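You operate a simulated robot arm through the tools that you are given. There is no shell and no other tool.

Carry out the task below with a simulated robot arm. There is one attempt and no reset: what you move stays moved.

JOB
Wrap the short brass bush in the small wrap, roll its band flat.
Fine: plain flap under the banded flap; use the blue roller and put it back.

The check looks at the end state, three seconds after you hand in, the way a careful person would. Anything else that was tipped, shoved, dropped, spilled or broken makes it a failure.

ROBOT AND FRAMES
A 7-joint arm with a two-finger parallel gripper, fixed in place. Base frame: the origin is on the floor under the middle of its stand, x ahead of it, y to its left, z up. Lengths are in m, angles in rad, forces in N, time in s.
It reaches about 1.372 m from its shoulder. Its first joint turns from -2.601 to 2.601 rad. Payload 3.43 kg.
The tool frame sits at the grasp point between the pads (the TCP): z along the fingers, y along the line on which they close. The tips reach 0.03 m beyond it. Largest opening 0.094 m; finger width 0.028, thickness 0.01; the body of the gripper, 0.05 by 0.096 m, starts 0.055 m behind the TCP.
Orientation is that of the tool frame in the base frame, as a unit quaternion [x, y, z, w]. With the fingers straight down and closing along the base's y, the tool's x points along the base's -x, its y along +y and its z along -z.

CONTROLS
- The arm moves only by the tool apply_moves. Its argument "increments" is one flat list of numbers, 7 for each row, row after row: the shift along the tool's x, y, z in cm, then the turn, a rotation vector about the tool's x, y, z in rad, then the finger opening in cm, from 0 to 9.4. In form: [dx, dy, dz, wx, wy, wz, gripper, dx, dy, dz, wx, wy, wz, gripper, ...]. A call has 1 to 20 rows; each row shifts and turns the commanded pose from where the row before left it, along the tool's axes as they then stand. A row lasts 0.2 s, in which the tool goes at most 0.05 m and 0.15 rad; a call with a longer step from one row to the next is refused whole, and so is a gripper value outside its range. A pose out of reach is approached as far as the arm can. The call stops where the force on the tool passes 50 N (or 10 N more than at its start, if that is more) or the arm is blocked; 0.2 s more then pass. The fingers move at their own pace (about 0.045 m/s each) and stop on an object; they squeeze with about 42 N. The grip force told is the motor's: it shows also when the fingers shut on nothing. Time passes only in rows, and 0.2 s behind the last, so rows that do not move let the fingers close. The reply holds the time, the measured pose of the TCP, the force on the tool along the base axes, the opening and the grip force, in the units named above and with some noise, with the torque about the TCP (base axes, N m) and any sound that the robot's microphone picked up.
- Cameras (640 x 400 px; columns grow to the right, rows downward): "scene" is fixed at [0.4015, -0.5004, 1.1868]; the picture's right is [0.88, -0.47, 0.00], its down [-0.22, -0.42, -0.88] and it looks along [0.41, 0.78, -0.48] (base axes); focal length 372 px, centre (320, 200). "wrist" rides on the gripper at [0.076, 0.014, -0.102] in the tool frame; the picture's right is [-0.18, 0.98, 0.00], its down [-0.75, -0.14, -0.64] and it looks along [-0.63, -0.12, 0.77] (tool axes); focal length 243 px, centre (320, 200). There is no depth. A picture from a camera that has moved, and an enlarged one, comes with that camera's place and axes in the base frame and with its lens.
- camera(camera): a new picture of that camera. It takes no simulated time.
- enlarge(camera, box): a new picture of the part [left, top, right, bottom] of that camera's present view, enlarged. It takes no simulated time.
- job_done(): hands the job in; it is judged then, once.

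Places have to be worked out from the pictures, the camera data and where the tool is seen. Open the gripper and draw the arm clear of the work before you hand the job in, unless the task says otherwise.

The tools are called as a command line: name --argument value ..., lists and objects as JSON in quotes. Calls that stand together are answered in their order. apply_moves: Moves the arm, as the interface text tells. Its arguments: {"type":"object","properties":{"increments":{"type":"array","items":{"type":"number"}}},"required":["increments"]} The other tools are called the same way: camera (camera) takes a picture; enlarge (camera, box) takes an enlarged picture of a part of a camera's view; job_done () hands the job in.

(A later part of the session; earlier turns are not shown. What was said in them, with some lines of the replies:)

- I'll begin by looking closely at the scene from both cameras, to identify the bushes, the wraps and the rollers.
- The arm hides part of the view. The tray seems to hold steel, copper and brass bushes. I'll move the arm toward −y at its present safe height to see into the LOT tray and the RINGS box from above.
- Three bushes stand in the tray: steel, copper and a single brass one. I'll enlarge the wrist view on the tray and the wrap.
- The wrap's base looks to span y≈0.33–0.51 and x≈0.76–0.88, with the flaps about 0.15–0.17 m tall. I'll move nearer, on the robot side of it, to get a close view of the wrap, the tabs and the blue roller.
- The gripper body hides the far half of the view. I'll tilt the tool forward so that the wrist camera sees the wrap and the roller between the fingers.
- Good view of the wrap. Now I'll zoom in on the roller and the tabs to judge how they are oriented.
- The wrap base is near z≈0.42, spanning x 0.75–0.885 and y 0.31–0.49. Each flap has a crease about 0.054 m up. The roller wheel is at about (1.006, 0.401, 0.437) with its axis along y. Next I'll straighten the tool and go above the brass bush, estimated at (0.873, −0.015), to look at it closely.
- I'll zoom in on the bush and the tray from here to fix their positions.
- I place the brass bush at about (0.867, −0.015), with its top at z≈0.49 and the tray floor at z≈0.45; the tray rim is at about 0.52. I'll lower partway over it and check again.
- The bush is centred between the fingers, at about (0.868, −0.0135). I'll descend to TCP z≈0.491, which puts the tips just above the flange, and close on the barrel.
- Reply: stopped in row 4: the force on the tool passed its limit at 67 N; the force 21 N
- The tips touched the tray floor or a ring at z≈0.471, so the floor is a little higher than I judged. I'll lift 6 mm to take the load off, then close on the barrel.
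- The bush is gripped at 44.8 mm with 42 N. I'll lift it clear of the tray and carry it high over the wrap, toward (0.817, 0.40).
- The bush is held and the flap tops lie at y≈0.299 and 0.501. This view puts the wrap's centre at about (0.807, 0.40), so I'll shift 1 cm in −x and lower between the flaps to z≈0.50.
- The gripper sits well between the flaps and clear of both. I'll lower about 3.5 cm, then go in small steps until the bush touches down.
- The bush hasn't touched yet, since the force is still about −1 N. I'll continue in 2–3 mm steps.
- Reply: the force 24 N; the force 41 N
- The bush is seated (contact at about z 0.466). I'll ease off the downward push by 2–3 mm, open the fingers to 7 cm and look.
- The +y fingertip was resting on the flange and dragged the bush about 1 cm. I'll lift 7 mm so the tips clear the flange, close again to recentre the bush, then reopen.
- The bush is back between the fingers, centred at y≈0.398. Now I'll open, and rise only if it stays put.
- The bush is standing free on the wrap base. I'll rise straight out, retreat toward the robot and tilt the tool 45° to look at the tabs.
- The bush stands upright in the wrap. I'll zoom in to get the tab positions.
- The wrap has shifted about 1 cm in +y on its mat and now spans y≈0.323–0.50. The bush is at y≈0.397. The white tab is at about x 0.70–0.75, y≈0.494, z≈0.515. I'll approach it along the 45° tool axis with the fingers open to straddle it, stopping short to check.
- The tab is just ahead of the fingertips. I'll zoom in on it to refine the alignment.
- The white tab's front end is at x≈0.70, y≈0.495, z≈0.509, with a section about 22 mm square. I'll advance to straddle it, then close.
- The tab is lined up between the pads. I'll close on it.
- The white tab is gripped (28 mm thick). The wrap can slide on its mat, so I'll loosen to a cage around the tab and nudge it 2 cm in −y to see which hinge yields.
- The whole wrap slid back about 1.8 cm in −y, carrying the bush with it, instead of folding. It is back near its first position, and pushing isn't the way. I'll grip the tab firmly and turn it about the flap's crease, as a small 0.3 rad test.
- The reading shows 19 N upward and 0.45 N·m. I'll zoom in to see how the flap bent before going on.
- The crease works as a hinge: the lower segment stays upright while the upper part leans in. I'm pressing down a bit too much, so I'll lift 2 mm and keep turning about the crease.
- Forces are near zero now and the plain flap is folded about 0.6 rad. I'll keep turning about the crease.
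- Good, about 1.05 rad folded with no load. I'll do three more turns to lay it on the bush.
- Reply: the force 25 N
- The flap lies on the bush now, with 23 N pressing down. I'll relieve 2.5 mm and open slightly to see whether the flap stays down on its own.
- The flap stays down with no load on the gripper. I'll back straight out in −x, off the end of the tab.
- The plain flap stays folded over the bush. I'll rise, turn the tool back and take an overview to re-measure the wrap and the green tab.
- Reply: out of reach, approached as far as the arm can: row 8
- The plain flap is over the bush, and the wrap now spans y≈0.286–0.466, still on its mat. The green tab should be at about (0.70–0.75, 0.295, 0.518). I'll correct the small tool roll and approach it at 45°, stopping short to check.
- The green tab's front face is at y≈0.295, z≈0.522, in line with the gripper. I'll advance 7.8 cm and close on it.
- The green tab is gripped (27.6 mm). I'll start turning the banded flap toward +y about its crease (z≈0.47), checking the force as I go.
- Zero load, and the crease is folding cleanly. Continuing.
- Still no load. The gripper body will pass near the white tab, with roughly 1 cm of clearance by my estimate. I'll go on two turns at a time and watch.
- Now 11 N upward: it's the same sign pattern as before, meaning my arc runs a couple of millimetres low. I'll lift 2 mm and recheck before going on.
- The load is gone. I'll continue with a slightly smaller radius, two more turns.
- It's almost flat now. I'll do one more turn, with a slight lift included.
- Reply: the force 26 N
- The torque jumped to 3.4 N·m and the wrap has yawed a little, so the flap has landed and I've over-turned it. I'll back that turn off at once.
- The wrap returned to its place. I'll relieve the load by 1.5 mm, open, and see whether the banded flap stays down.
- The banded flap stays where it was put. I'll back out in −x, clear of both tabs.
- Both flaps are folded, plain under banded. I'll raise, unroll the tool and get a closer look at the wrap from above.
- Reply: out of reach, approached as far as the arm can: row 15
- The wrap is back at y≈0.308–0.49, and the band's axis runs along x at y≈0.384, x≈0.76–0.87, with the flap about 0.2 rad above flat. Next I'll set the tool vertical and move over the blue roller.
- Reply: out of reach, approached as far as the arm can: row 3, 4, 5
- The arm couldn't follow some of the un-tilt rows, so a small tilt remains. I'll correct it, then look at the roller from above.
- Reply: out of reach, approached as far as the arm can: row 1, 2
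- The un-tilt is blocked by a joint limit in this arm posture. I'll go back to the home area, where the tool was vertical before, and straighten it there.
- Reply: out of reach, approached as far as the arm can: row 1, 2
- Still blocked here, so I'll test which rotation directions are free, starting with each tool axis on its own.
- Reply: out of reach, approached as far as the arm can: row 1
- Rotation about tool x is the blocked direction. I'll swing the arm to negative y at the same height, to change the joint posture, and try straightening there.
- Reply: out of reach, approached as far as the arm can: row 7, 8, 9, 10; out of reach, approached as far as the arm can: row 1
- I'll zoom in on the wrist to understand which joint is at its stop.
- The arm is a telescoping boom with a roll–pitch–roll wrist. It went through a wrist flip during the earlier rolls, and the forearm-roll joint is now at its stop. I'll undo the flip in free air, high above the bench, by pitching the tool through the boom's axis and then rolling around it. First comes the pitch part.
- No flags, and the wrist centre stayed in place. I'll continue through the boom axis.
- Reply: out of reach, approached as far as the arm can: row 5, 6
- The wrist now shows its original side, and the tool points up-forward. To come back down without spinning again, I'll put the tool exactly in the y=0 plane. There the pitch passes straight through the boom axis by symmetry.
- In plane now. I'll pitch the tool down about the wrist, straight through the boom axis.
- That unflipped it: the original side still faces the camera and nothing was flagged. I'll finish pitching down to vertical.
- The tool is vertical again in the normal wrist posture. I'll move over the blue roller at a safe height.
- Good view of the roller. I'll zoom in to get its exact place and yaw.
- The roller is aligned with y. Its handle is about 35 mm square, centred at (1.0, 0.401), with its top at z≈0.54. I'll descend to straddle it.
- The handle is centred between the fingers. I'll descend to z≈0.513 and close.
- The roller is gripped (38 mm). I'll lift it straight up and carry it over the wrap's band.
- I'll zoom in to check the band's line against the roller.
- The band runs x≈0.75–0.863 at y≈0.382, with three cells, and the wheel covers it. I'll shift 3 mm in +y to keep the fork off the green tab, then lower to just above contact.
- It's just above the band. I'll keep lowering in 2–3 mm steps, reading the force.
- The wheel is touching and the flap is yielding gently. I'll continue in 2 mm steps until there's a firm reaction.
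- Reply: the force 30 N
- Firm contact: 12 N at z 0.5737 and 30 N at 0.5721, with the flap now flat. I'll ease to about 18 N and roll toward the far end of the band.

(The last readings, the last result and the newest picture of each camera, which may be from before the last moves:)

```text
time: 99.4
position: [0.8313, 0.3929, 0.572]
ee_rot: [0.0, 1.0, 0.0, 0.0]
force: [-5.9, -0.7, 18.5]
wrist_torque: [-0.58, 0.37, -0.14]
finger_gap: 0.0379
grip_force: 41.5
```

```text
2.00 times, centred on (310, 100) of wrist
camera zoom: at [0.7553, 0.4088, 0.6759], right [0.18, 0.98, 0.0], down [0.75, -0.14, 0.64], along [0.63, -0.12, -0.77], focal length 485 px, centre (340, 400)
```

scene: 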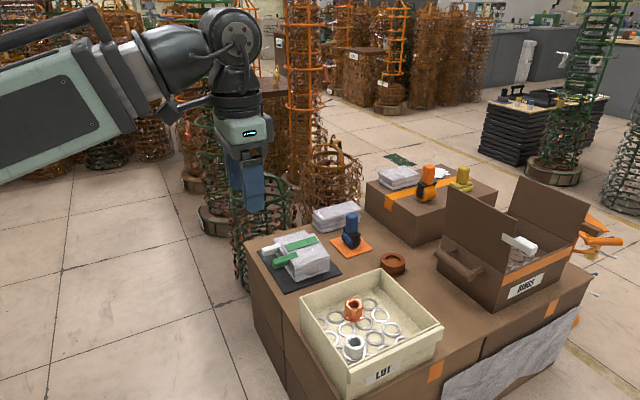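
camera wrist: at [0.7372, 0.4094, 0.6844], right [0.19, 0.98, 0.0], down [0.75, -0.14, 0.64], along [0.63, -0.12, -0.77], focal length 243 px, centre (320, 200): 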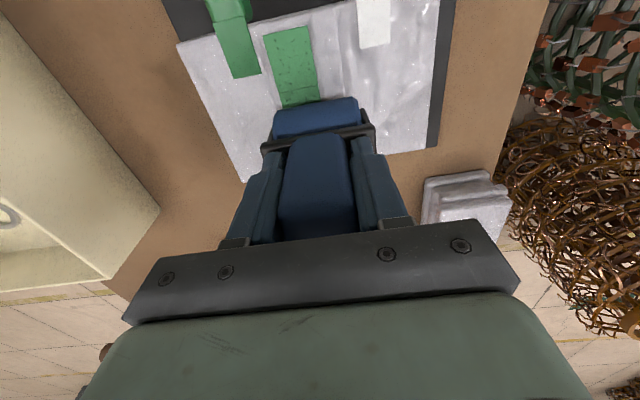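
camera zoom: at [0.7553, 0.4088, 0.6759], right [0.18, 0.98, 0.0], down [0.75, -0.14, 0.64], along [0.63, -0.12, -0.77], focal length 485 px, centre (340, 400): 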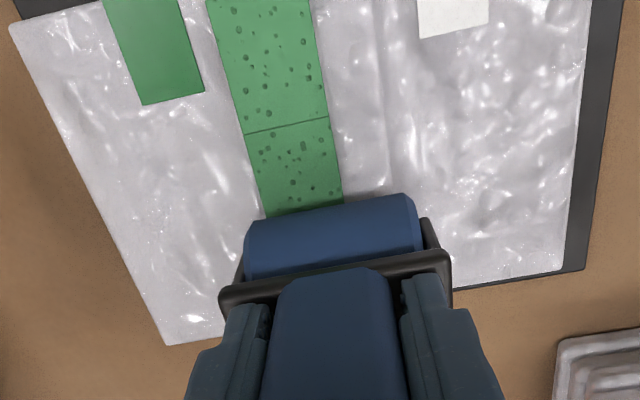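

18.5 N and the wrap isn't moving. I'll roll on to the far end of the band.

apply_moves --increments '[-0.6, 0, 0, 0, 0, 0, 2.5, -0.6, 0, 0, 0, 0, 0, 2.5, -0.6, 0, 0, 0, 0, 0, 2.5, 0, 0, 0, 0, 0, 0, 2.5]'

apply_moves --increments '[-0.6, 0, 0, 0, 0, 0, 2.5, -0.6, 0, 0, 0, 0, 0, 2.5, -0.6, 0, 0, 0, 0, 0, 2.5, 0, 0, 0, 0, 0, 0, 2.5]'

enlarge --camera "scene" --box '[260, 190, 345, 290]'

enlarge --camera "wrist" --box '[160, 0, 460, 200]'

```text
time: 100.4
position: [0.8488, 0.3961, 0.5732]
ee_rot: [0.001, 1.0, 0.0, 0.0]
force: [-3.9, 1.1, 17.1]
wrist_torque: [-0.46, 0.32, -0.11]
finger_gap: 0.0383
grip_force: 42.1
```

```text
time: 101.4
position: [0.8676, 0.3939, 0.5734]
ee_rot: [0.001, 1.0, 0.001, 0.0]
force: [-4.8, 0.4, 15.3]
wrist_torque: [-0.44, 0.61, -0.14]
finger_gap: 0.0381
grip_force: 42.2
```

```text
4.00 times, centred on (302, 240) of scene
camera zoom: at [0.4015, -0.5004, 1.1868], right [0.88, -0.47, 0.0], down [-0.22, -0.42, -0.88], along [0.41, 0.78, -0.48], focal length 1486 px, centre (390, 40)
```

zoom: 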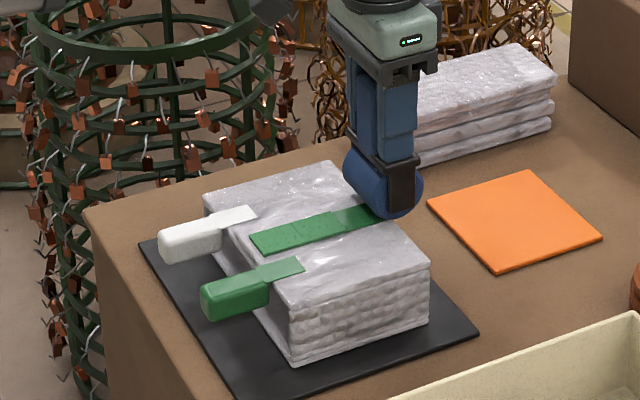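

```text
2.00 times, centred on (310, 100) of wrist
camera zoom: at [0.7908, 0.4094, 0.676], right [0.19, 0.98, 0.0], down [0.75, -0.14, 0.64], along [0.63, -0.12, -0.77], focal length 485 px, centre (340, 400)
```

zoom: 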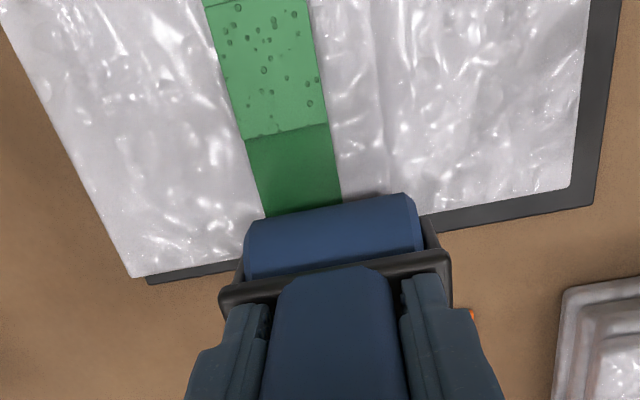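

The far cell has turned smooth and dark: it's flattened. Now I'll roll back toward the near end over the other two cells.

apply_moves --increments '[0.6, 0, 0, 0, 0, 0, 2.5, 0.6, 0, 0, 0, 0, 0, 2.5, 0.6, 0, 0, 0, 0, 0, 2.5, 0.6, 0, 0, 0, 0, 0, 2.5, 0.6, 0, 0, 0, 0, 0, 2.5, 0.6, 0, 0, 0, 0, 0, 2.5, 0, 0, 0, 0, 0, 0, 2.5]'

enlarge --camera "scene" --box '[260, 190, 345, 290]'

enlarge --camera "wrist" --box '[160, 0, 460, 200]'

```text
time: 103.0
position: [0.8316, 0.395, 0.5714]
ee_rot: [0.0, 1.0, 0.001, 0.001]
force: [5.8, 0.7, 20.8]
wrist_torque: [-0.63, -0.58, 0.2]
finger_gap: 0.038
grip_force: 42.1
```

```text
4.00 times, centred on (302, 240) of scene
camera zoom: at [0.4015, -0.5004, 1.1868], right [0.88, -0.47, 0.0], down [-0.22, -0.42, -0.88], along [0.41, 0.78, -0.48], focal length 1486 px, centre (390, 40)
```

zoom: 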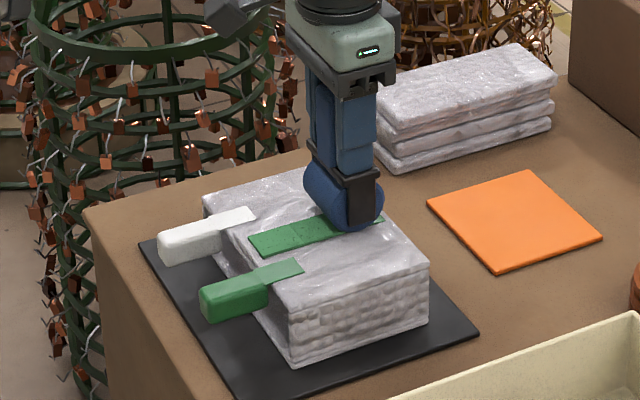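

```text
2.00 times, centred on (310, 100) of wrist
camera zoom: at [0.7547, 0.409, 0.6757], right [0.19, 0.98, 0.0], down [0.75, -0.14, 0.64], along [0.63, -0.12, -0.77], focal length 485 px, centre (340, 400)
```

zoom: 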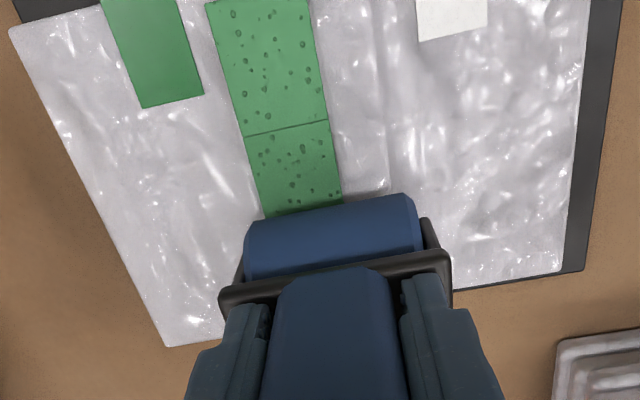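

21 N and steady. Continuing toward the near end.

apply_moves --increments '[0.6, 0, 0, 0, 0, 0, 2.5, 0.6, 0, 0, 0, 0, 0, 2.5, 0.6, 0, 0, 0, 0, 0, 2.5, 0.6, 0, 0, 0, 0, 0, 2.5, 0.6, 0, 0, 0, 0, 0, 2.5, 0.6, 0, 0, 0, 0, 0, 2.5, 0, 0, 0, 0, 0, 0, 2.5]'

enlarge --camera "scene" --box '[260, 190, 345, 290]'

enlarge --camera "wrist" --box '[160, 0, 460, 200]'

```text
time: 104.6
position: [0.7936, 0.3938, 0.5728]
ee_rot: [0.001, 1.0, 0.0, 0.0]
force: [5.8, 0.1, 21.4]
wrist_torque: [-0.72, -0.54, 0.15]
finger_gap: 0.0381
grip_force: 42.1
```

```text
4.00 times, centred on (302, 240) of scene
camera zoom: at [0.4015, -0.5004, 1.1868], right [0.88, -0.47, 0.0], down [-0.22, -0.42, -0.88], along [0.41, 0.78, -0.48], focal length 1486 px, centre (390, 40)
```

zoom: 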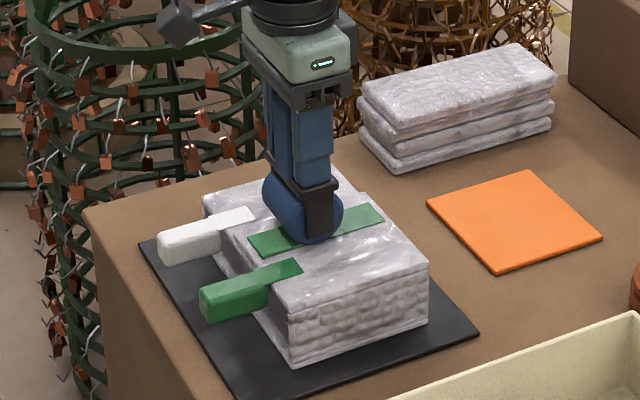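

```text
2.00 times, centred on (310, 100) of wrist
camera zoom: at [0.7184, 0.4095, 0.6754], right [0.19, 0.98, 0.0], down [0.75, -0.14, 0.64], along [0.63, -0.12, -0.77], focal length 485 px, centre (340, 400)
```

zoom: 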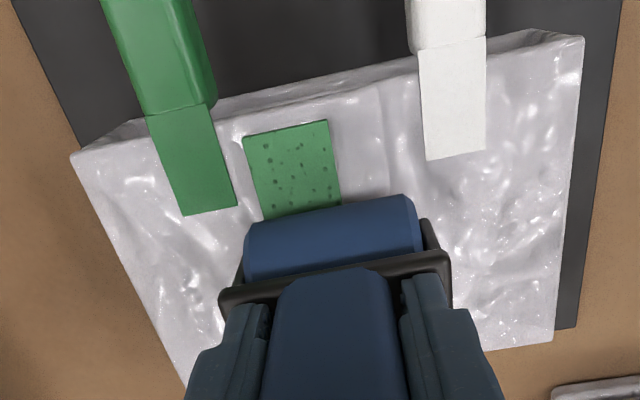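

The middle cell should be done. Near the end, the wheel's edge would graze the green tab, so I'll lift 8 mm, shift 3 mm in +y and set down again before finishing the near cell.

apply_moves --increments '[0, 0, -0.8, 0, 0, 0, 2.5, 0, 0.3, 0, 0, 0, 0, 2.5, 0, 0, 0, 0, 0, 0, 2.5]'

camera --camera "wrist"

apply_moves --increments '[0, 0, 0.7, 0, 0, 0, 2.5, 0, 0, 0, 0, 0, 0, 2.5]'

```text
time: 105.4
position: [0.7949, 0.3982, 0.579]
ee_rot: [0.001, 1.0, 0.0, 0.001]
force: [0.6, -0.6, -1.1]
wrist_torque: [-0.01, -0.03, -0.03]
finger_gap: 0.038
grip_force: 42.4
```

```text
taken
camera wrist: at [0.719, 0.4126, 0.6828], right [0.19, 0.98, 0.0], down [0.75, -0.14, 0.64], along [0.63, -0.12, -0.77], focal length 243 px, centre (320, 200)
```

wrist: 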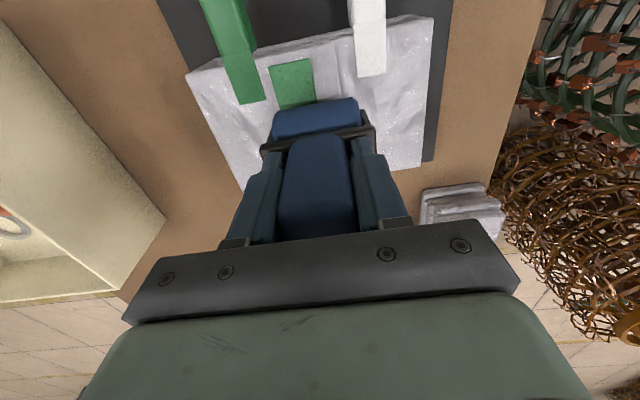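

```text
time: 106.0
position: [0.7955, 0.3975, 0.5727]
ee_rot: [0.001, 1.0, 0.0, 0.0]
force: [-1.0, -0.2, 3.2]
wrist_torque: [-0.15, 0.06, 0.01]
finger_gap: 0.0379
grip_force: 41.8
```

Light contact. I'll press to about 18 N and roll toward the near end, stopping at about x 0.755.

apply_moves --increments '[0, 0, 0.15, 0, 0, 0, 2.5, 0.6, 0, 0, 0, 0, 0, 2.5, 0.6, 0, 0, 0, 0, 0, 2.5, 0.6, 0, 0, 0, 0, 0, 2.5, 0, 0, 0, 0, 0, 0, 2.5]'

enlarge --camera "wrist" --box '[160, 0, 460, 200]'

enlarge --camera "scene" --box '[260, 190, 345, 290]'

```text
time: 107.2
position: [0.7763, 0.398, 0.5713]
ee_rot: [0.001, 1.0, 0.0, 0.001]
force: [5.1, 0.1, 19.5]
wrist_torque: [-0.68, -0.53, 0.18]
finger_gap: 0.0378
grip_force: 42.1
```

```text
2.00 times, centred on (310, 100) of wrist
camera zoom: at [0.701, 0.4122, 0.6754], right [0.19, 0.98, 0.0], down [0.75, -0.14, 0.64], along [0.63, -0.12, -0.77], focal length 485 px, centre (340, 400)
```

zoom: 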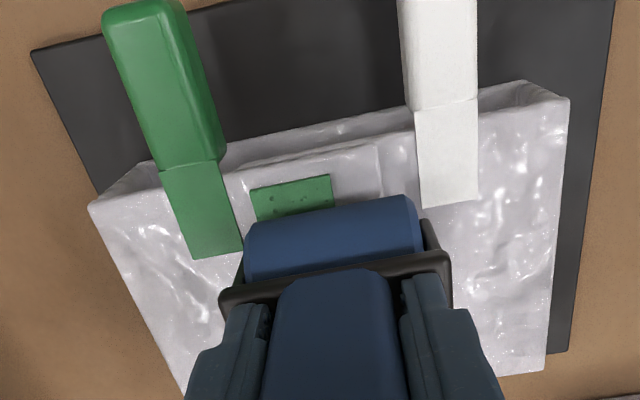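

```text
4.00 times, centred on (302, 240) of scene
camera zoom: at [0.4015, -0.5004, 1.1868], right [0.88, -0.47, 0.0], down [-0.22, -0.42, -0.88], along [0.41, 0.78, -0.48], focal length 1486 px, centre (390, 40)
```

zoom: 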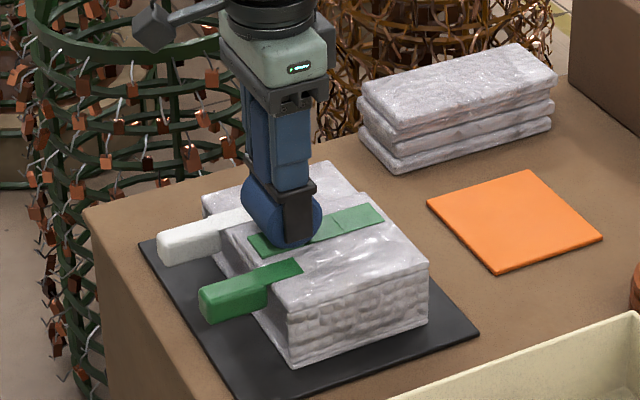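

Continuing carefully for the last 2 cm.

apply_moves --increments '[0.6, 0, 0, 0, 0, 0, 2.5, 0.6, 0, 0, 0, 0, 0, 2.5, 0, 0, 0, 0, 0, 0, 2.5]'

enlarge --camera "wrist" --box '[160, 0, 460, 200]'

apply_moves --increments '[0.5, 0, 0, 0, 0, 0, 2.5, 0.4, 0, 0, 0, 0, 0, 2.5, 0, 0, 0, 0, 0, 0, 2.5]'

enlarge --camera "wrist" --box '[160, 0, 460, 200]'

enlarge --camera "scene" --box '[260, 190, 345, 290]'

```text
time: 108.0
position: [0.765, 0.3981, 0.572]
ee_rot: [0.0, 1.0, 0.002, 0.001]
force: [5.4, 1.0, 21.7]
wrist_torque: [-0.7, -0.46, 0.16]
finger_gap: 0.0383
grip_force: 42.0
```

```text
2.00 times, centred on (310, 100) of wrist
camera zoom: at [0.689, 0.4124, 0.6753], right [0.19, 0.98, 0.0], down [0.75, -0.14, 0.64], along [0.63, -0.12, -0.77], focal length 485 px, centre (340, 400)
```

zoom: 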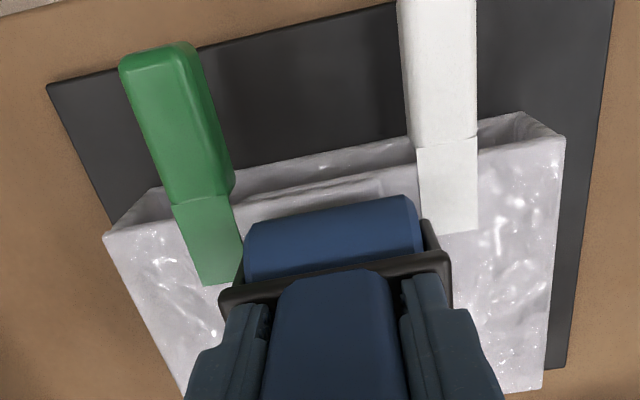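

```text
time: 108.8
position: [0.7564, 0.3977, 0.5711]
ee_rot: [0.0, 1.0, 0.001, 0.0]
force: [6.3, 0.4, 21.7]
wrist_torque: [-0.68, -0.51, 0.15]
finger_gap: 0.0381
grip_force: 42.1
```

```text
2.00 times, centred on (310, 100) of wrist
camera zoom: at [0.6802, 0.4121, 0.6752], right [0.19, 0.98, 0.0], down [0.75, -0.14, 0.64], along [0.63, -0.12, -0.77], focal length 485 px, centre (340, 400)
```

zoom: 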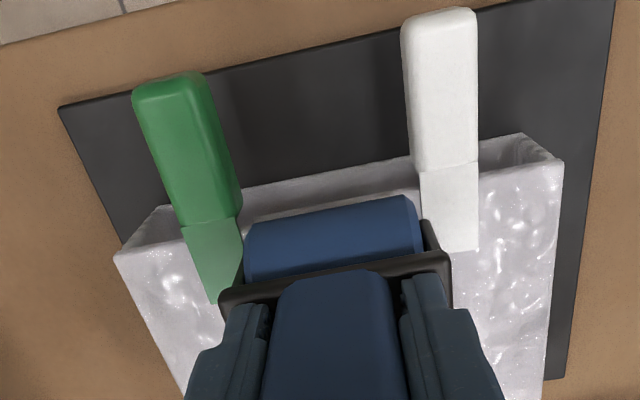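

```text
4.00 times, centred on (302, 240) of scene
camera zoom: at [0.4015, -0.5004, 1.1868], right [0.88, -0.47, 0.0], down [-0.22, -0.42, -0.88], along [0.41, 0.78, -0.48], focal length 1486 px, centre (390, 40)
```

zoom: 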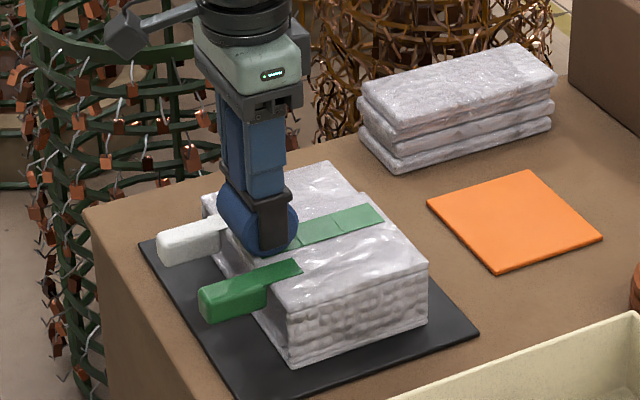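

At the near end. I'll roll forward again over the near cell, then lift and inspect the band.

apply_moves --increments '[-0.6, 0, 0, 0, 0, 0, 2.5, -0.6, 0, 0, 0, 0, 0, 2.5, -0.6, 0, 0, 0, 0, 0, 2.5, -0.6, 0, 0, 0, 0, 0, 2.5, -0.6, 0, 0, 0, 0, 0, 2.5, -0.6, 0, 0, 0, 0, 0, 2.5, -0.6, 0, 0, 0, 0, 0, 2.5, -0.6, 0, 0, 0, 0, 0, 2.5, 0, 0, 0, 0, 0, 0, 2.5]'

enlarge --camera "wrist" --box '[160, 0, 460, 200]'

enlarge --camera "scene" --box '[260, 190, 345, 290]'

```text
time: 110.8
position: [0.8045, 0.3977, 0.5716]
ee_rot: [0.0, 1.0, 0.001, 0.0]
force: [-3.8, 0.4, 15.2]
wrist_torque: [-0.45, 0.39, -0.14]
finger_gap: 0.0381
grip_force: 42.0
```

```text
2.00 times, centred on (310, 100) of wrist
camera zoom: at [0.7281, 0.4124, 0.6752], right [0.18, 0.98, 0.0], down [0.75, -0.14, 0.64], along [0.63, -0.12, -0.77], focal length 485 px, centre (340, 400)
```

zoom: 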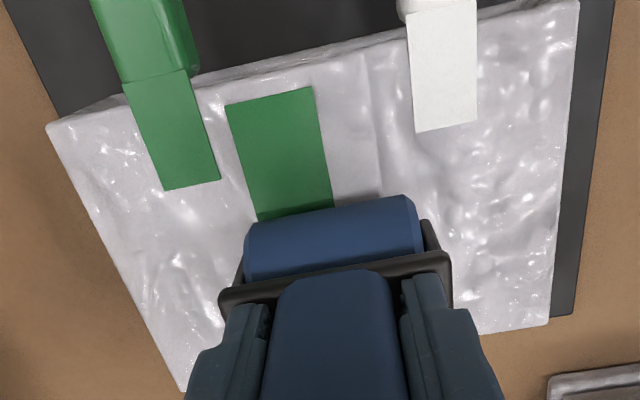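

```text
4.00 times, centred on (302, 240) of scene
camera zoom: at [0.4015, -0.5004, 1.1868], right [0.88, -0.47, 0.0], down [-0.22, -0.42, -0.88], along [0.41, 0.78, -0.48], focal length 1486 px, centre (390, 40)
```

zoom: 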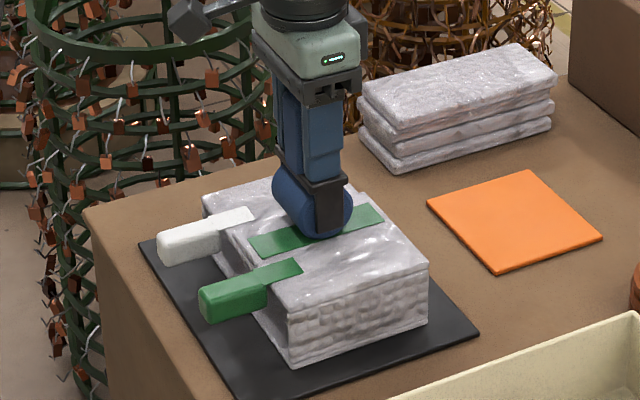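

The near cell is now smooth. I'll finish with a pass over the middle and far cells, then lift off.

apply_moves --increments '[-0.6, 0, 0, 0, 0, 0, 2.5, -0.6, 0, 0, 0, 0, 0, 2.5, -0.6, 0, 0, 0, 0, 0, 2.5, -0.6, 0, 0, 0, 0, 0, 2.5, -0.6, 0, 0, 0, 0, 0, 2.5, -0.6, 0, 0, 0, 0, 0, 2.5, -0.6, 0, 0, 0, 0, 0, 2.5, -0.6, 0, 0, 0, 0, 0, 2.5, -0.6, 0, 0, 0, 0, 0, 2.5, -0.5, 0, 0, 0, 0, 0, 2.5, 0, 0, 0, 0, 0, 0, 2.5]'

enlarge --camera "wrist" --box '[160, 0, 460, 200]'

apply_moves --increments '[0, 0, -0.5, 0, 0, 0, 2.5, 0, 0, -3, 0, 0, 0, 2.5, 0, 0, -4, 0, 0, 0, 2.5, 0, 0, -2.5, 0, 0, 0, 2.5, 0, 0, 0, 0, 0, 0, 2.5]'

enlarge --camera "scene" --box '[260, 190, 345, 290]'

camera --camera "wrist"

```text
time: 113.2
position: [0.8621, 0.3971, 0.5723]
ee_rot: [0.0, 1.0, 0.001, 0.0]
force: [-5.6, 0.1, 13.0]
wrist_torque: [-0.35, 0.49, -0.12]
finger_gap: 0.0381
grip_force: 42.3
```

```text
2.00 times, centred on (310, 100) of wrist
camera zoom: at [0.7869, 0.4123, 0.6752], right [0.18, 0.98, 0.0], down [0.75, -0.14, 0.64], along [0.63, -0.12, -0.77], focal length 485 px, centre (340, 400)
```

zoom: 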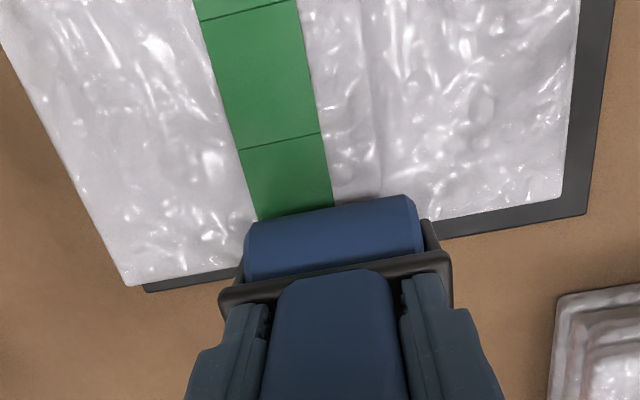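

```text
time: 114.4
position: [0.8632, 0.3971, 0.6723]
ee_rot: [0.001, 1.0, 0.0, -0.001]
force: [0.4, -0.3, -2.4]
wrist_torque: [-0.02, -0.02, -0.02]
finger_gap: 0.038
grip_force: 42.3
```

```text
4.00 times, centred on (302, 240) of scene
camera zoom: at [0.4015, -0.5004, 1.1868], right [0.88, -0.47, 0.0], down [-0.22, -0.42, -0.88], along [0.41, 0.78, -0.48], focal length 1486 px, centre (390, 40)
```

zoom: 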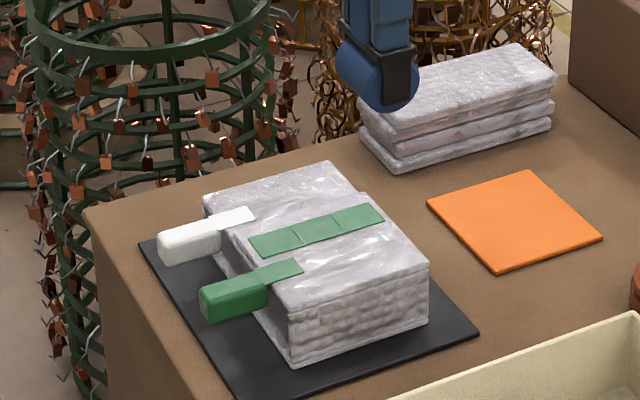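

```text
taken
camera wrist: at [0.787, 0.4116, 0.7751], right [0.19, 0.98, 0.0], down [0.75, -0.14, 0.64], along [0.63, -0.12, -0.77], focal length 243 px, centre (320, 200)
```

wrist: 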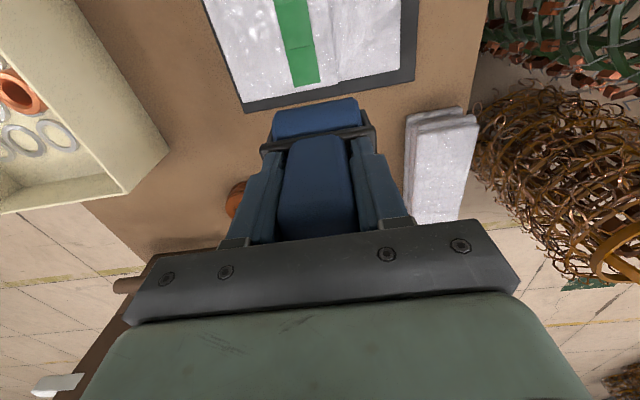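

All three cells are flat and smooth, and the flap stays down. Now I'll carry the roller back over its orange mat.

apply_moves --increments '[-3.4, 0.12, 0, 0, 0, 0, 2.5, -3.4, 0.12, 0, 0, 0, 0, 2.5, -3.4, 0.12, 0, 0, 0, 0, 2.5, -3.35, 0.12, 0, 0, 0, 0, 2.5, 0, 0, 0, 0, 0, 0, 2.5]'

camera --camera "wrist"

enlarge --camera "scene" --box '[300, 130, 400, 260]'

```text
time: 115.6
position: [0.9987, 0.4025, 0.6708]
ee_rot: [0.0, 1.0, 0.0, -0.001]
force: [0.1, -0.5, -2.4]
wrist_torque: [0.03, 0.01, -0.03]
finger_gap: 0.0379
grip_force: 41.7
```

```text
taken
camera wrist: at [0.9235, 0.4159, 0.7742], right [0.18, 0.98, 0.0], down [0.75, -0.14, 0.64], along [0.63, -0.12, -0.77], focal length 243 px, centre (320, 200)
```

wrist: 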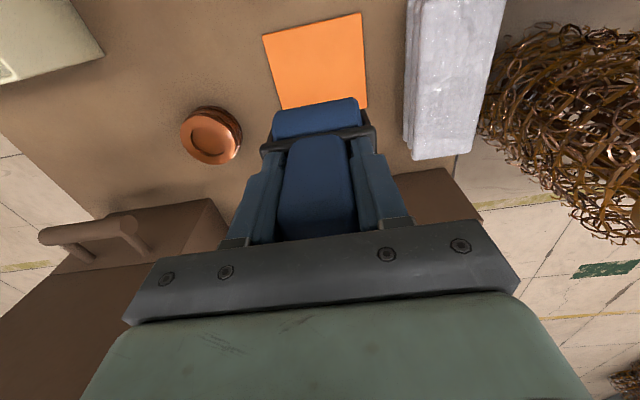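

```text
3.08 times, centred on (350, 195) of scene
camera zoom: at [0.4015, -0.5004, 1.1868], right [0.88, -0.47, 0.0], down [-0.22, -0.42, -0.88], along [0.41, 0.78, -0.48], focal length 1144 px, centre (228, 215)
```

zoom: 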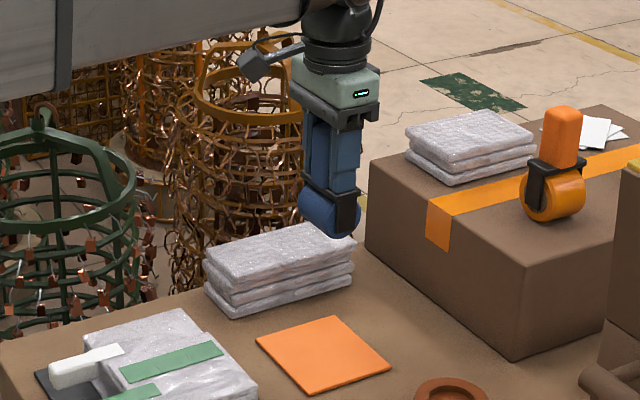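

Aligned above the mat. I'll lower to just above the set-down height, then feel for contact.

apply_moves --increments '[0, 0, 4, 0, 0, 0, 2.5, 0, 0, 4, 0, 0, 0, 2.5, 0, 0, 4, 0, 0, 0, 2.5, 0, 0, 2.6, 0, 0, 0, 2.5, 0, 0, 0, 0, 0, 0, 2.5]'

apply_moves --increments '[0, 0, 0.4, 0, 0, 0, 2.5, 0, 0, 0.4, 0, 0, 0, 2.5, 0, 0, 0, 0, 0, 0, 2.5]'

camera --camera "wrist"

```text
time: 116.8
position: [0.9988, 0.4019, 0.5248]
ee_rot: [0.0, 1.0, 0.0, -0.001]
force: [-0.2, -0.3, -1.8]
wrist_torque: [-0.04, 0.0, 0.02]
finger_gap: 0.038
grip_force: 42.2
```

```text
time: 117.6
position: [0.9993, 0.4023, 0.5167]
ee_rot: [0.0, 1.0, 0.0, 0.0]
force: [0.4, 0.1, -2.6]
wrist_torque: [-0.01, 0.02, 0.0]
finger_gap: 0.0381
grip_force: 42.1
```

```text
taken
camera wrist: at [0.9227, 0.4171, 0.62], right [0.19, 0.98, 0.0], down [0.75, -0.14, 0.64], along [0.63, -0.12, -0.77], focal length 243 px, centre (320, 200)
```

wrist: 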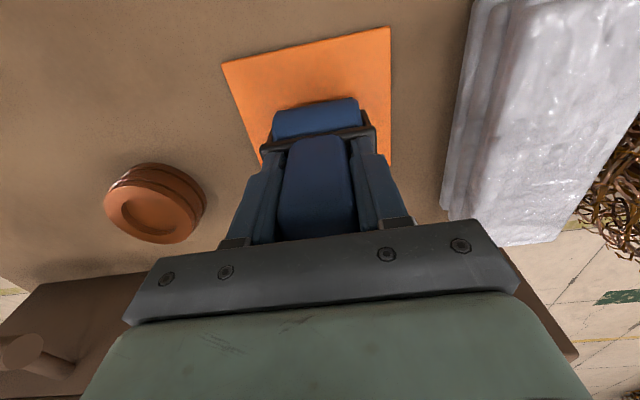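

Still free. I'll go down in 2 mm steps until the wheel rests on the mat.

apply_moves --increments '[0, 0, 0.2, 0, 0, 0, 2.5, 0, 0, 0, 0, 0, 0, 2.5]'

apply_moves --increments '[0, 0, 0.2, 0, 0, 0, 2.5, 0, 0, 0, 0, 0, 0, 2.5]'

apply_moves --increments '[0, 0, 0.15, 0, 0, 0, 2.5, 0, 0, 0, 0, 0, 0, 2.5]'

```text
time: 118.2
position: [1.0002, 0.4025, 0.5149]
ee_rot: [0.001, 1.0, 0.0, 0.0]
force: [-0.3, 0.3, -1.7]
wrist_torque: [0.01, 0.02, -0.01]
finger_gap: 0.0379
grip_force: 42.2
```

```text
time: 118.8
position: [0.9991, 0.4032, 0.5135]
ee_rot: [0.001, 1.0, 0.0, 0.0]
force: [0.0, -0.1, -1.2]
wrist_torque: [-0.02, 0.0, -0.01]
finger_gap: 0.0379
grip_force: 42.3
```

```text
time: 119.4
position: [0.9985, 0.4025, 0.5128]
ee_rot: [0.002, 1.0, 0.0, -0.001]
force: [0.5, -0.6, -1.8]
wrist_torque: [0.01, 0.02, 0.0]
finger_gap: 0.038
grip_force: 41.8
```

apply_moves --increments '[0, 0, 0.12, 0, 0, 0, 2.5, 0, 0, 0, 0, 0, 0, 2.5]'

apply_moves --increments '[0, 0, 0.12, 0, 0, 0, 2.5, 0, 0, 0, 0, 0, 0, 2.5]'

```text
time: 120.0
position: [0.9992, 0.4025, 0.5116]
ee_rot: [0.001, 1.0, 0.0, 0.0]
force: [-0.1, 0.1, -2.8]
wrist_torque: [-0.02, 0.0, 0.0]
finger_gap: 0.0381
grip_force: 42.1
```

```text
time: 120.6
position: [0.9985, 0.4022, 0.5098]
ee_rot: [0.0, 1.0, 0.0, 0.001]
force: [0.4, -0.1, 6.4]
wrist_torque: [-0.19, -0.05, 0.02]
finger_gap: 0.0381
grip_force: 41.8
```

The wheel is resting on the mat (contact at z≈0.510). I'll open the fingers evenly and check that the roller stands on its own.

apply_moves --increments '[0, 0, -0.05, 0, 0, 0, 2.5, 0, 0, 0, 0, 0, 0, 3.6, 0, 0, 0, 0, 0, 0, 4.0, 0, 0, 0, 0, 0, 0, 4.5, 0, 0, 0, 0, 0, 0, 5.5, 0, 0, 0, 0, 0, 0, 6.5, 0, 0, 0, 0, 0, 0, 7.5, 0, 0, 0, 0, 0, 0, 7.5]'

camera --camera "wrist"

enlarge --camera "scene" --box '[300, 150, 400, 260]'

```text
time: 122.4
position: [0.9978, 0.4024, 0.5099]
ee_rot: [0.001, 1.0, 0.0, 0.0]
force: [-0.3, -0.7, 0.4]
wrist_torque: [-0.01, 0.0, -0.01]
finger_gap: 0.075
grip_force: 0.1
```

```text
taken
camera wrist: at [0.9226, 0.417, 0.6131], right [0.19, 0.98, 0.0], down [0.75, -0.14, 0.64], along [0.63, -0.12, -0.77], focal length 243 px, centre (320, 200)
```

wrist: 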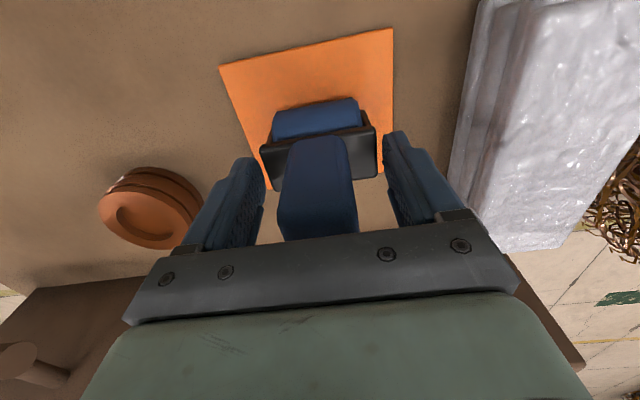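

```text
3.64 times, centred on (350, 205) of scene
camera zoom: at [0.4015, -0.5004, 1.1868], right [0.88, -0.47, 0.0], down [-0.22, -0.42, -0.88], along [0.41, 0.78, -0.48], focal length 1351 px, centre (211, 182)
```

zoom: 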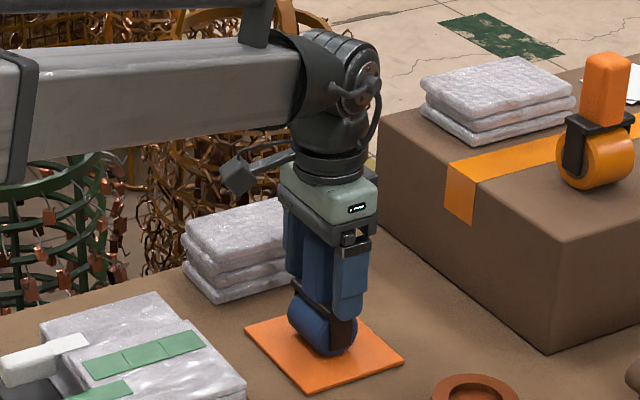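

The roller stands by itself, clear of the fingers. I'll rise straight up and retreat toward home.

apply_moves --increments '[0, 0, -1.5, 0, 0, 0, 7.5, 0, 0, -3, 0, 0, 0, 7.5, 0, 0, -4, 0, 0, 0, 7.5, 0, 0, -4.5, 0, 0, 0, 7.5, 0, 0, -4.5, 0, 0, 0, 7.5, 0, 0, -4.5, 0, 0, 0, 7.5, 0, 0, 0, 0, 0, 0, 7.5]'

camera --camera "wrist"

enlarge --camera "scene" --box '[250, 190, 400, 300]'

```text
time: 124.0
position: [0.9981, 0.4014, 0.731]
ee_rot: [0.0, 1.0, 0.001, 0.0]
force: [-0.8, 0.2, -1.1]
wrist_torque: [0.0, -0.02, 0.02]
finger_gap: 0.0751
grip_force: 0.0
```

```text
taken
camera wrist: at [0.922, 0.4171, 0.8343], right [0.19, 0.98, 0.0], down [0.75, -0.14, 0.64], along [0.63, -0.12, -0.77], focal length 243 px, centre (320, 200)
```

wrist: 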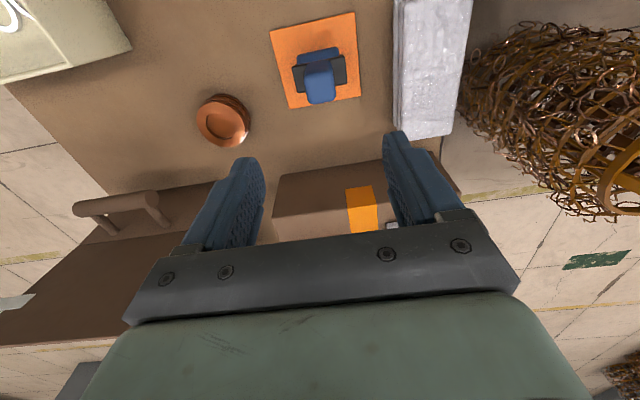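

```text
3.64 times, centred on (325, 245) of scene
camera zoom: at [0.4015, -0.5004, 1.1868], right [0.88, -0.47, 0.0], down [-0.22, -0.42, -0.88], along [0.41, 0.78, -0.48], focal length 1351 px, centre (302, 36)
```

zoom: 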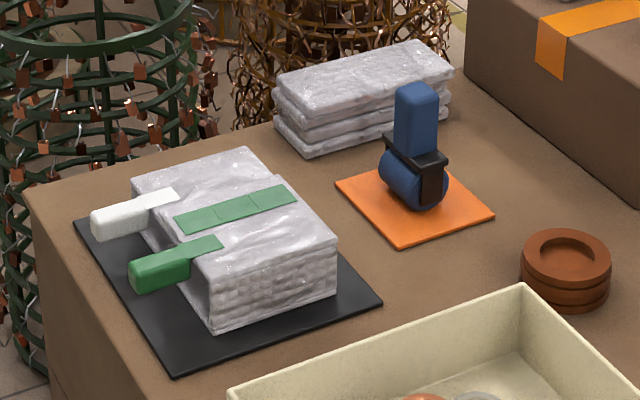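

The roller is back on its mat and the wrap is closed with a flat band. I'll move back to the robot side and look into the wrap's open end to verify the bush.

apply_moves --increments '[4.5, 0, -0.6, 0, 0, 0, 7.5, 4.5, 0, -0.6, 0, 0, 0, 7.5, 4.5, 0, -0.6, 0, 0, 0, 7.5, 4.5, 0, -0.6, 0, 0, 0, 7.5, 4.5, 0, 0, 0, 0, 0, 7.5, 4.5, 0, 0, 0, 0, 0, 7.5, 4.5, 0, 0, 0, 0, 0, 7.5, 4.5, 0, 0, 0, 0, 0, 7.5, 4.5, 0, 1, 0, 0, 0, 7.5, 3.5, 0, 1, 0, 0, 0, 7.5, 0, 0, 0, 0, -0.15, 0, 7.5, 0, 0, 0, 0, -0.15, 0, 7.5, 0, 0, 0, 0, -0.15, 0, 7.5, 0, 0, 0, 0, -0.15, 0, 7.5, 0, 0, 0, 0, -0.1, 0, 7.5, 0, 0, 0, 0, 0, 0, 7.5]'

camera --camera "wrist"

enlarge --camera "wrist" --box '[200, 0, 440, 160]'

```text
time: 127.4
position: [0.5588, 0.4024, 0.7328]
ee_rot: [0.0, 0.939, 0.001, 0.343]
force: [-0.5, -0.4, 0.0]
wrist_torque: [0.03, -0.02, -0.02]
finger_gap: 0.075
grip_force: 0.1
```

```text
taken
camera wrist: at [0.4347, 0.4175, 0.7638], right [0.14, 0.98, 0.12], down [0.16, -0.14, 0.98], along [0.98, -0.12, -0.18], focal length 243 px, centre (320, 200)
```

wrist: 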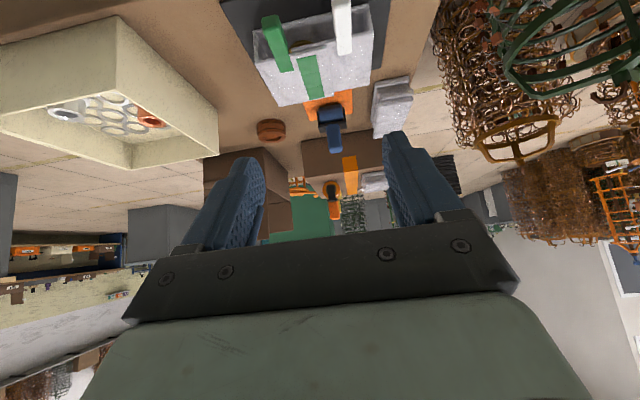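

```text
2.50 times, centred on (320, 80) of wrist
camera zoom: at [0.4347, 0.4175, 0.7638], right [0.14, 0.98, 0.12], down [0.16, -0.14, 0.98], along [0.98, -0.12, -0.18], focal length 606 px, centre (320, 500)
```

zoom: 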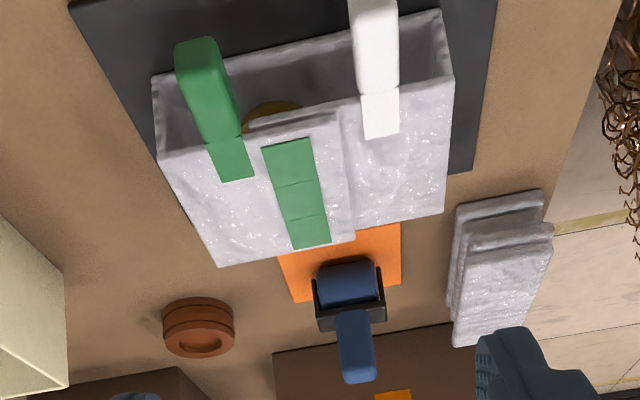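

The bush is inside, the plain flap lies under the banded flap and the band is flat. I'll straighten the tool, return to the home pose and take a final look.

apply_moves --increments '[0, 0, 0, 0, 0.15, 0, 7.5, 0, 0, 0, 0, 0.15, 0, 7.5, 0, 0, 0, 0, 0.15, 0, 7.5, 0, 0, 0, 0, 0.15, 0, 7.5, 0, 0, 0, 0, 0.1, 0, 7.5, -0.8, -3.4, -3.0, 0, 0, 0, 9.4, -0.8, -3.4, -3.0, 0, 0, 0, 9.4, -0.8, -3.4, -3.0, 0, 0, 0, 9.4, -0.8, -3.4, -3.0, 0, 0, 0, 9.4, -0.8, -3.4, -3.0, 0, 0, 0, 9.4, 0, 0, 0, 0, 0, 0, 9.4]'

camera --camera "scene"

enlarge --camera "scene" --box '[240, 190, 450, 390]'

enlarge --camera "scene" --box '[250, 200, 340, 290]'

```text
time: 129.8
position: [0.5973, 0.2316, 0.8837]
ee_rot: [0.0, 1.0, 0.0, 0.001]
force: [-0.1, -1.3, 0.1]
wrist_torque: [-0.01, -0.02, -0.01]
finger_gap: 0.0941
grip_force: 0.1
```

```text
taken
```

scene: 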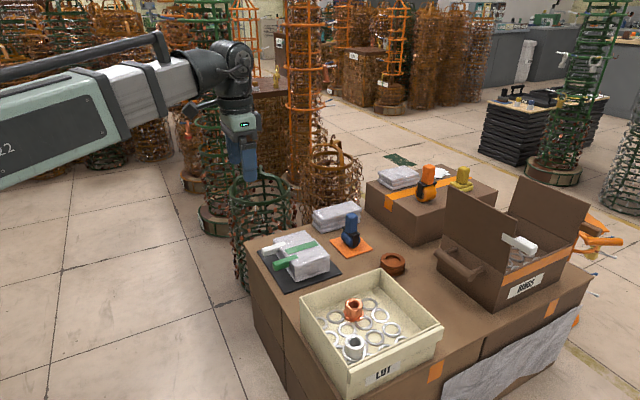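

```text
2.00 times, centred on (345, 290) of scene
camera zoom: at [0.4015, -0.5004, 1.1868], right [0.88, -0.47, 0.0], down [-0.22, -0.42, -0.88], along [0.41, 0.78, -0.48], focal length 743 px, centre (270, 20)
```

zoom: 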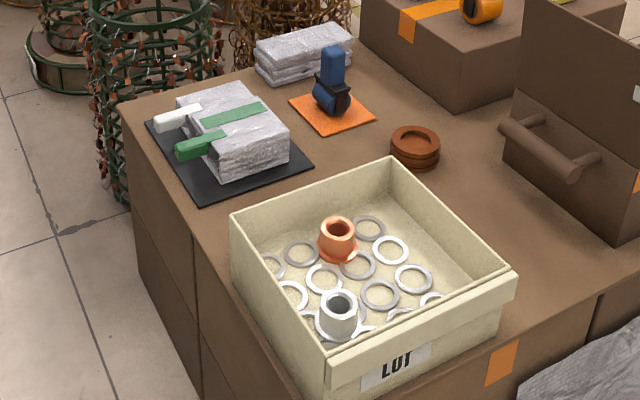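

```text
4.44 times, centred on (295, 245) of scene
camera zoom: at [0.4015, -0.5004, 1.1868], right [0.88, -0.47, 0.0], down [-0.22, -0.42, -0.88], along [0.41, 0.78, -0.48], focal length 1652 px, centre (431, 0)
```

zoom: 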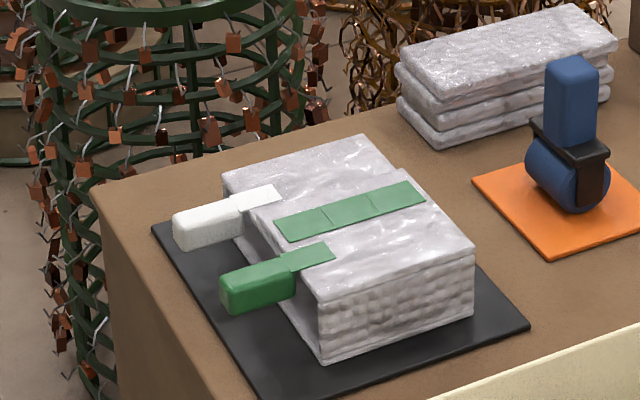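

The brass bush is wrapped, with the plain flap under the banded one and all three band cells flat. The blue roller stands on its orange mat, nothing else is disturbed, and the arm is clear with the gripper open. Handing in.

job_done

```text
The job is handed in.
```

The brass bush is wrapped in the small wrap and its band is rolled flat. I've handed the job in; no verdict has come back.

- **Wrap:** the bush stands upright inside, about 2 cm off centre toward the banded side. The plain flap lies under the banded flap, and both stay down without being held.
- **Band:** all three sections look smooth after passes with the blue roller at roughly 13–22 N.
- **Roller:** it is back on its orange mat, upright and standing on its own.
- **Everything else:** the steel and copper bushes and the other items look undisturbed. The arm is clear of the work, with the gripper open.

Two things didn't go cleanly:

- **Wrap slid on its mat:** it moved a few centimetres while I placed the bush and folded the flaps. It ended close to where it started.
- **Bush dragged:** a fingertip caught its flange as I let go and pulled it about 1 cm. I re-gripped it and put it back before folding.
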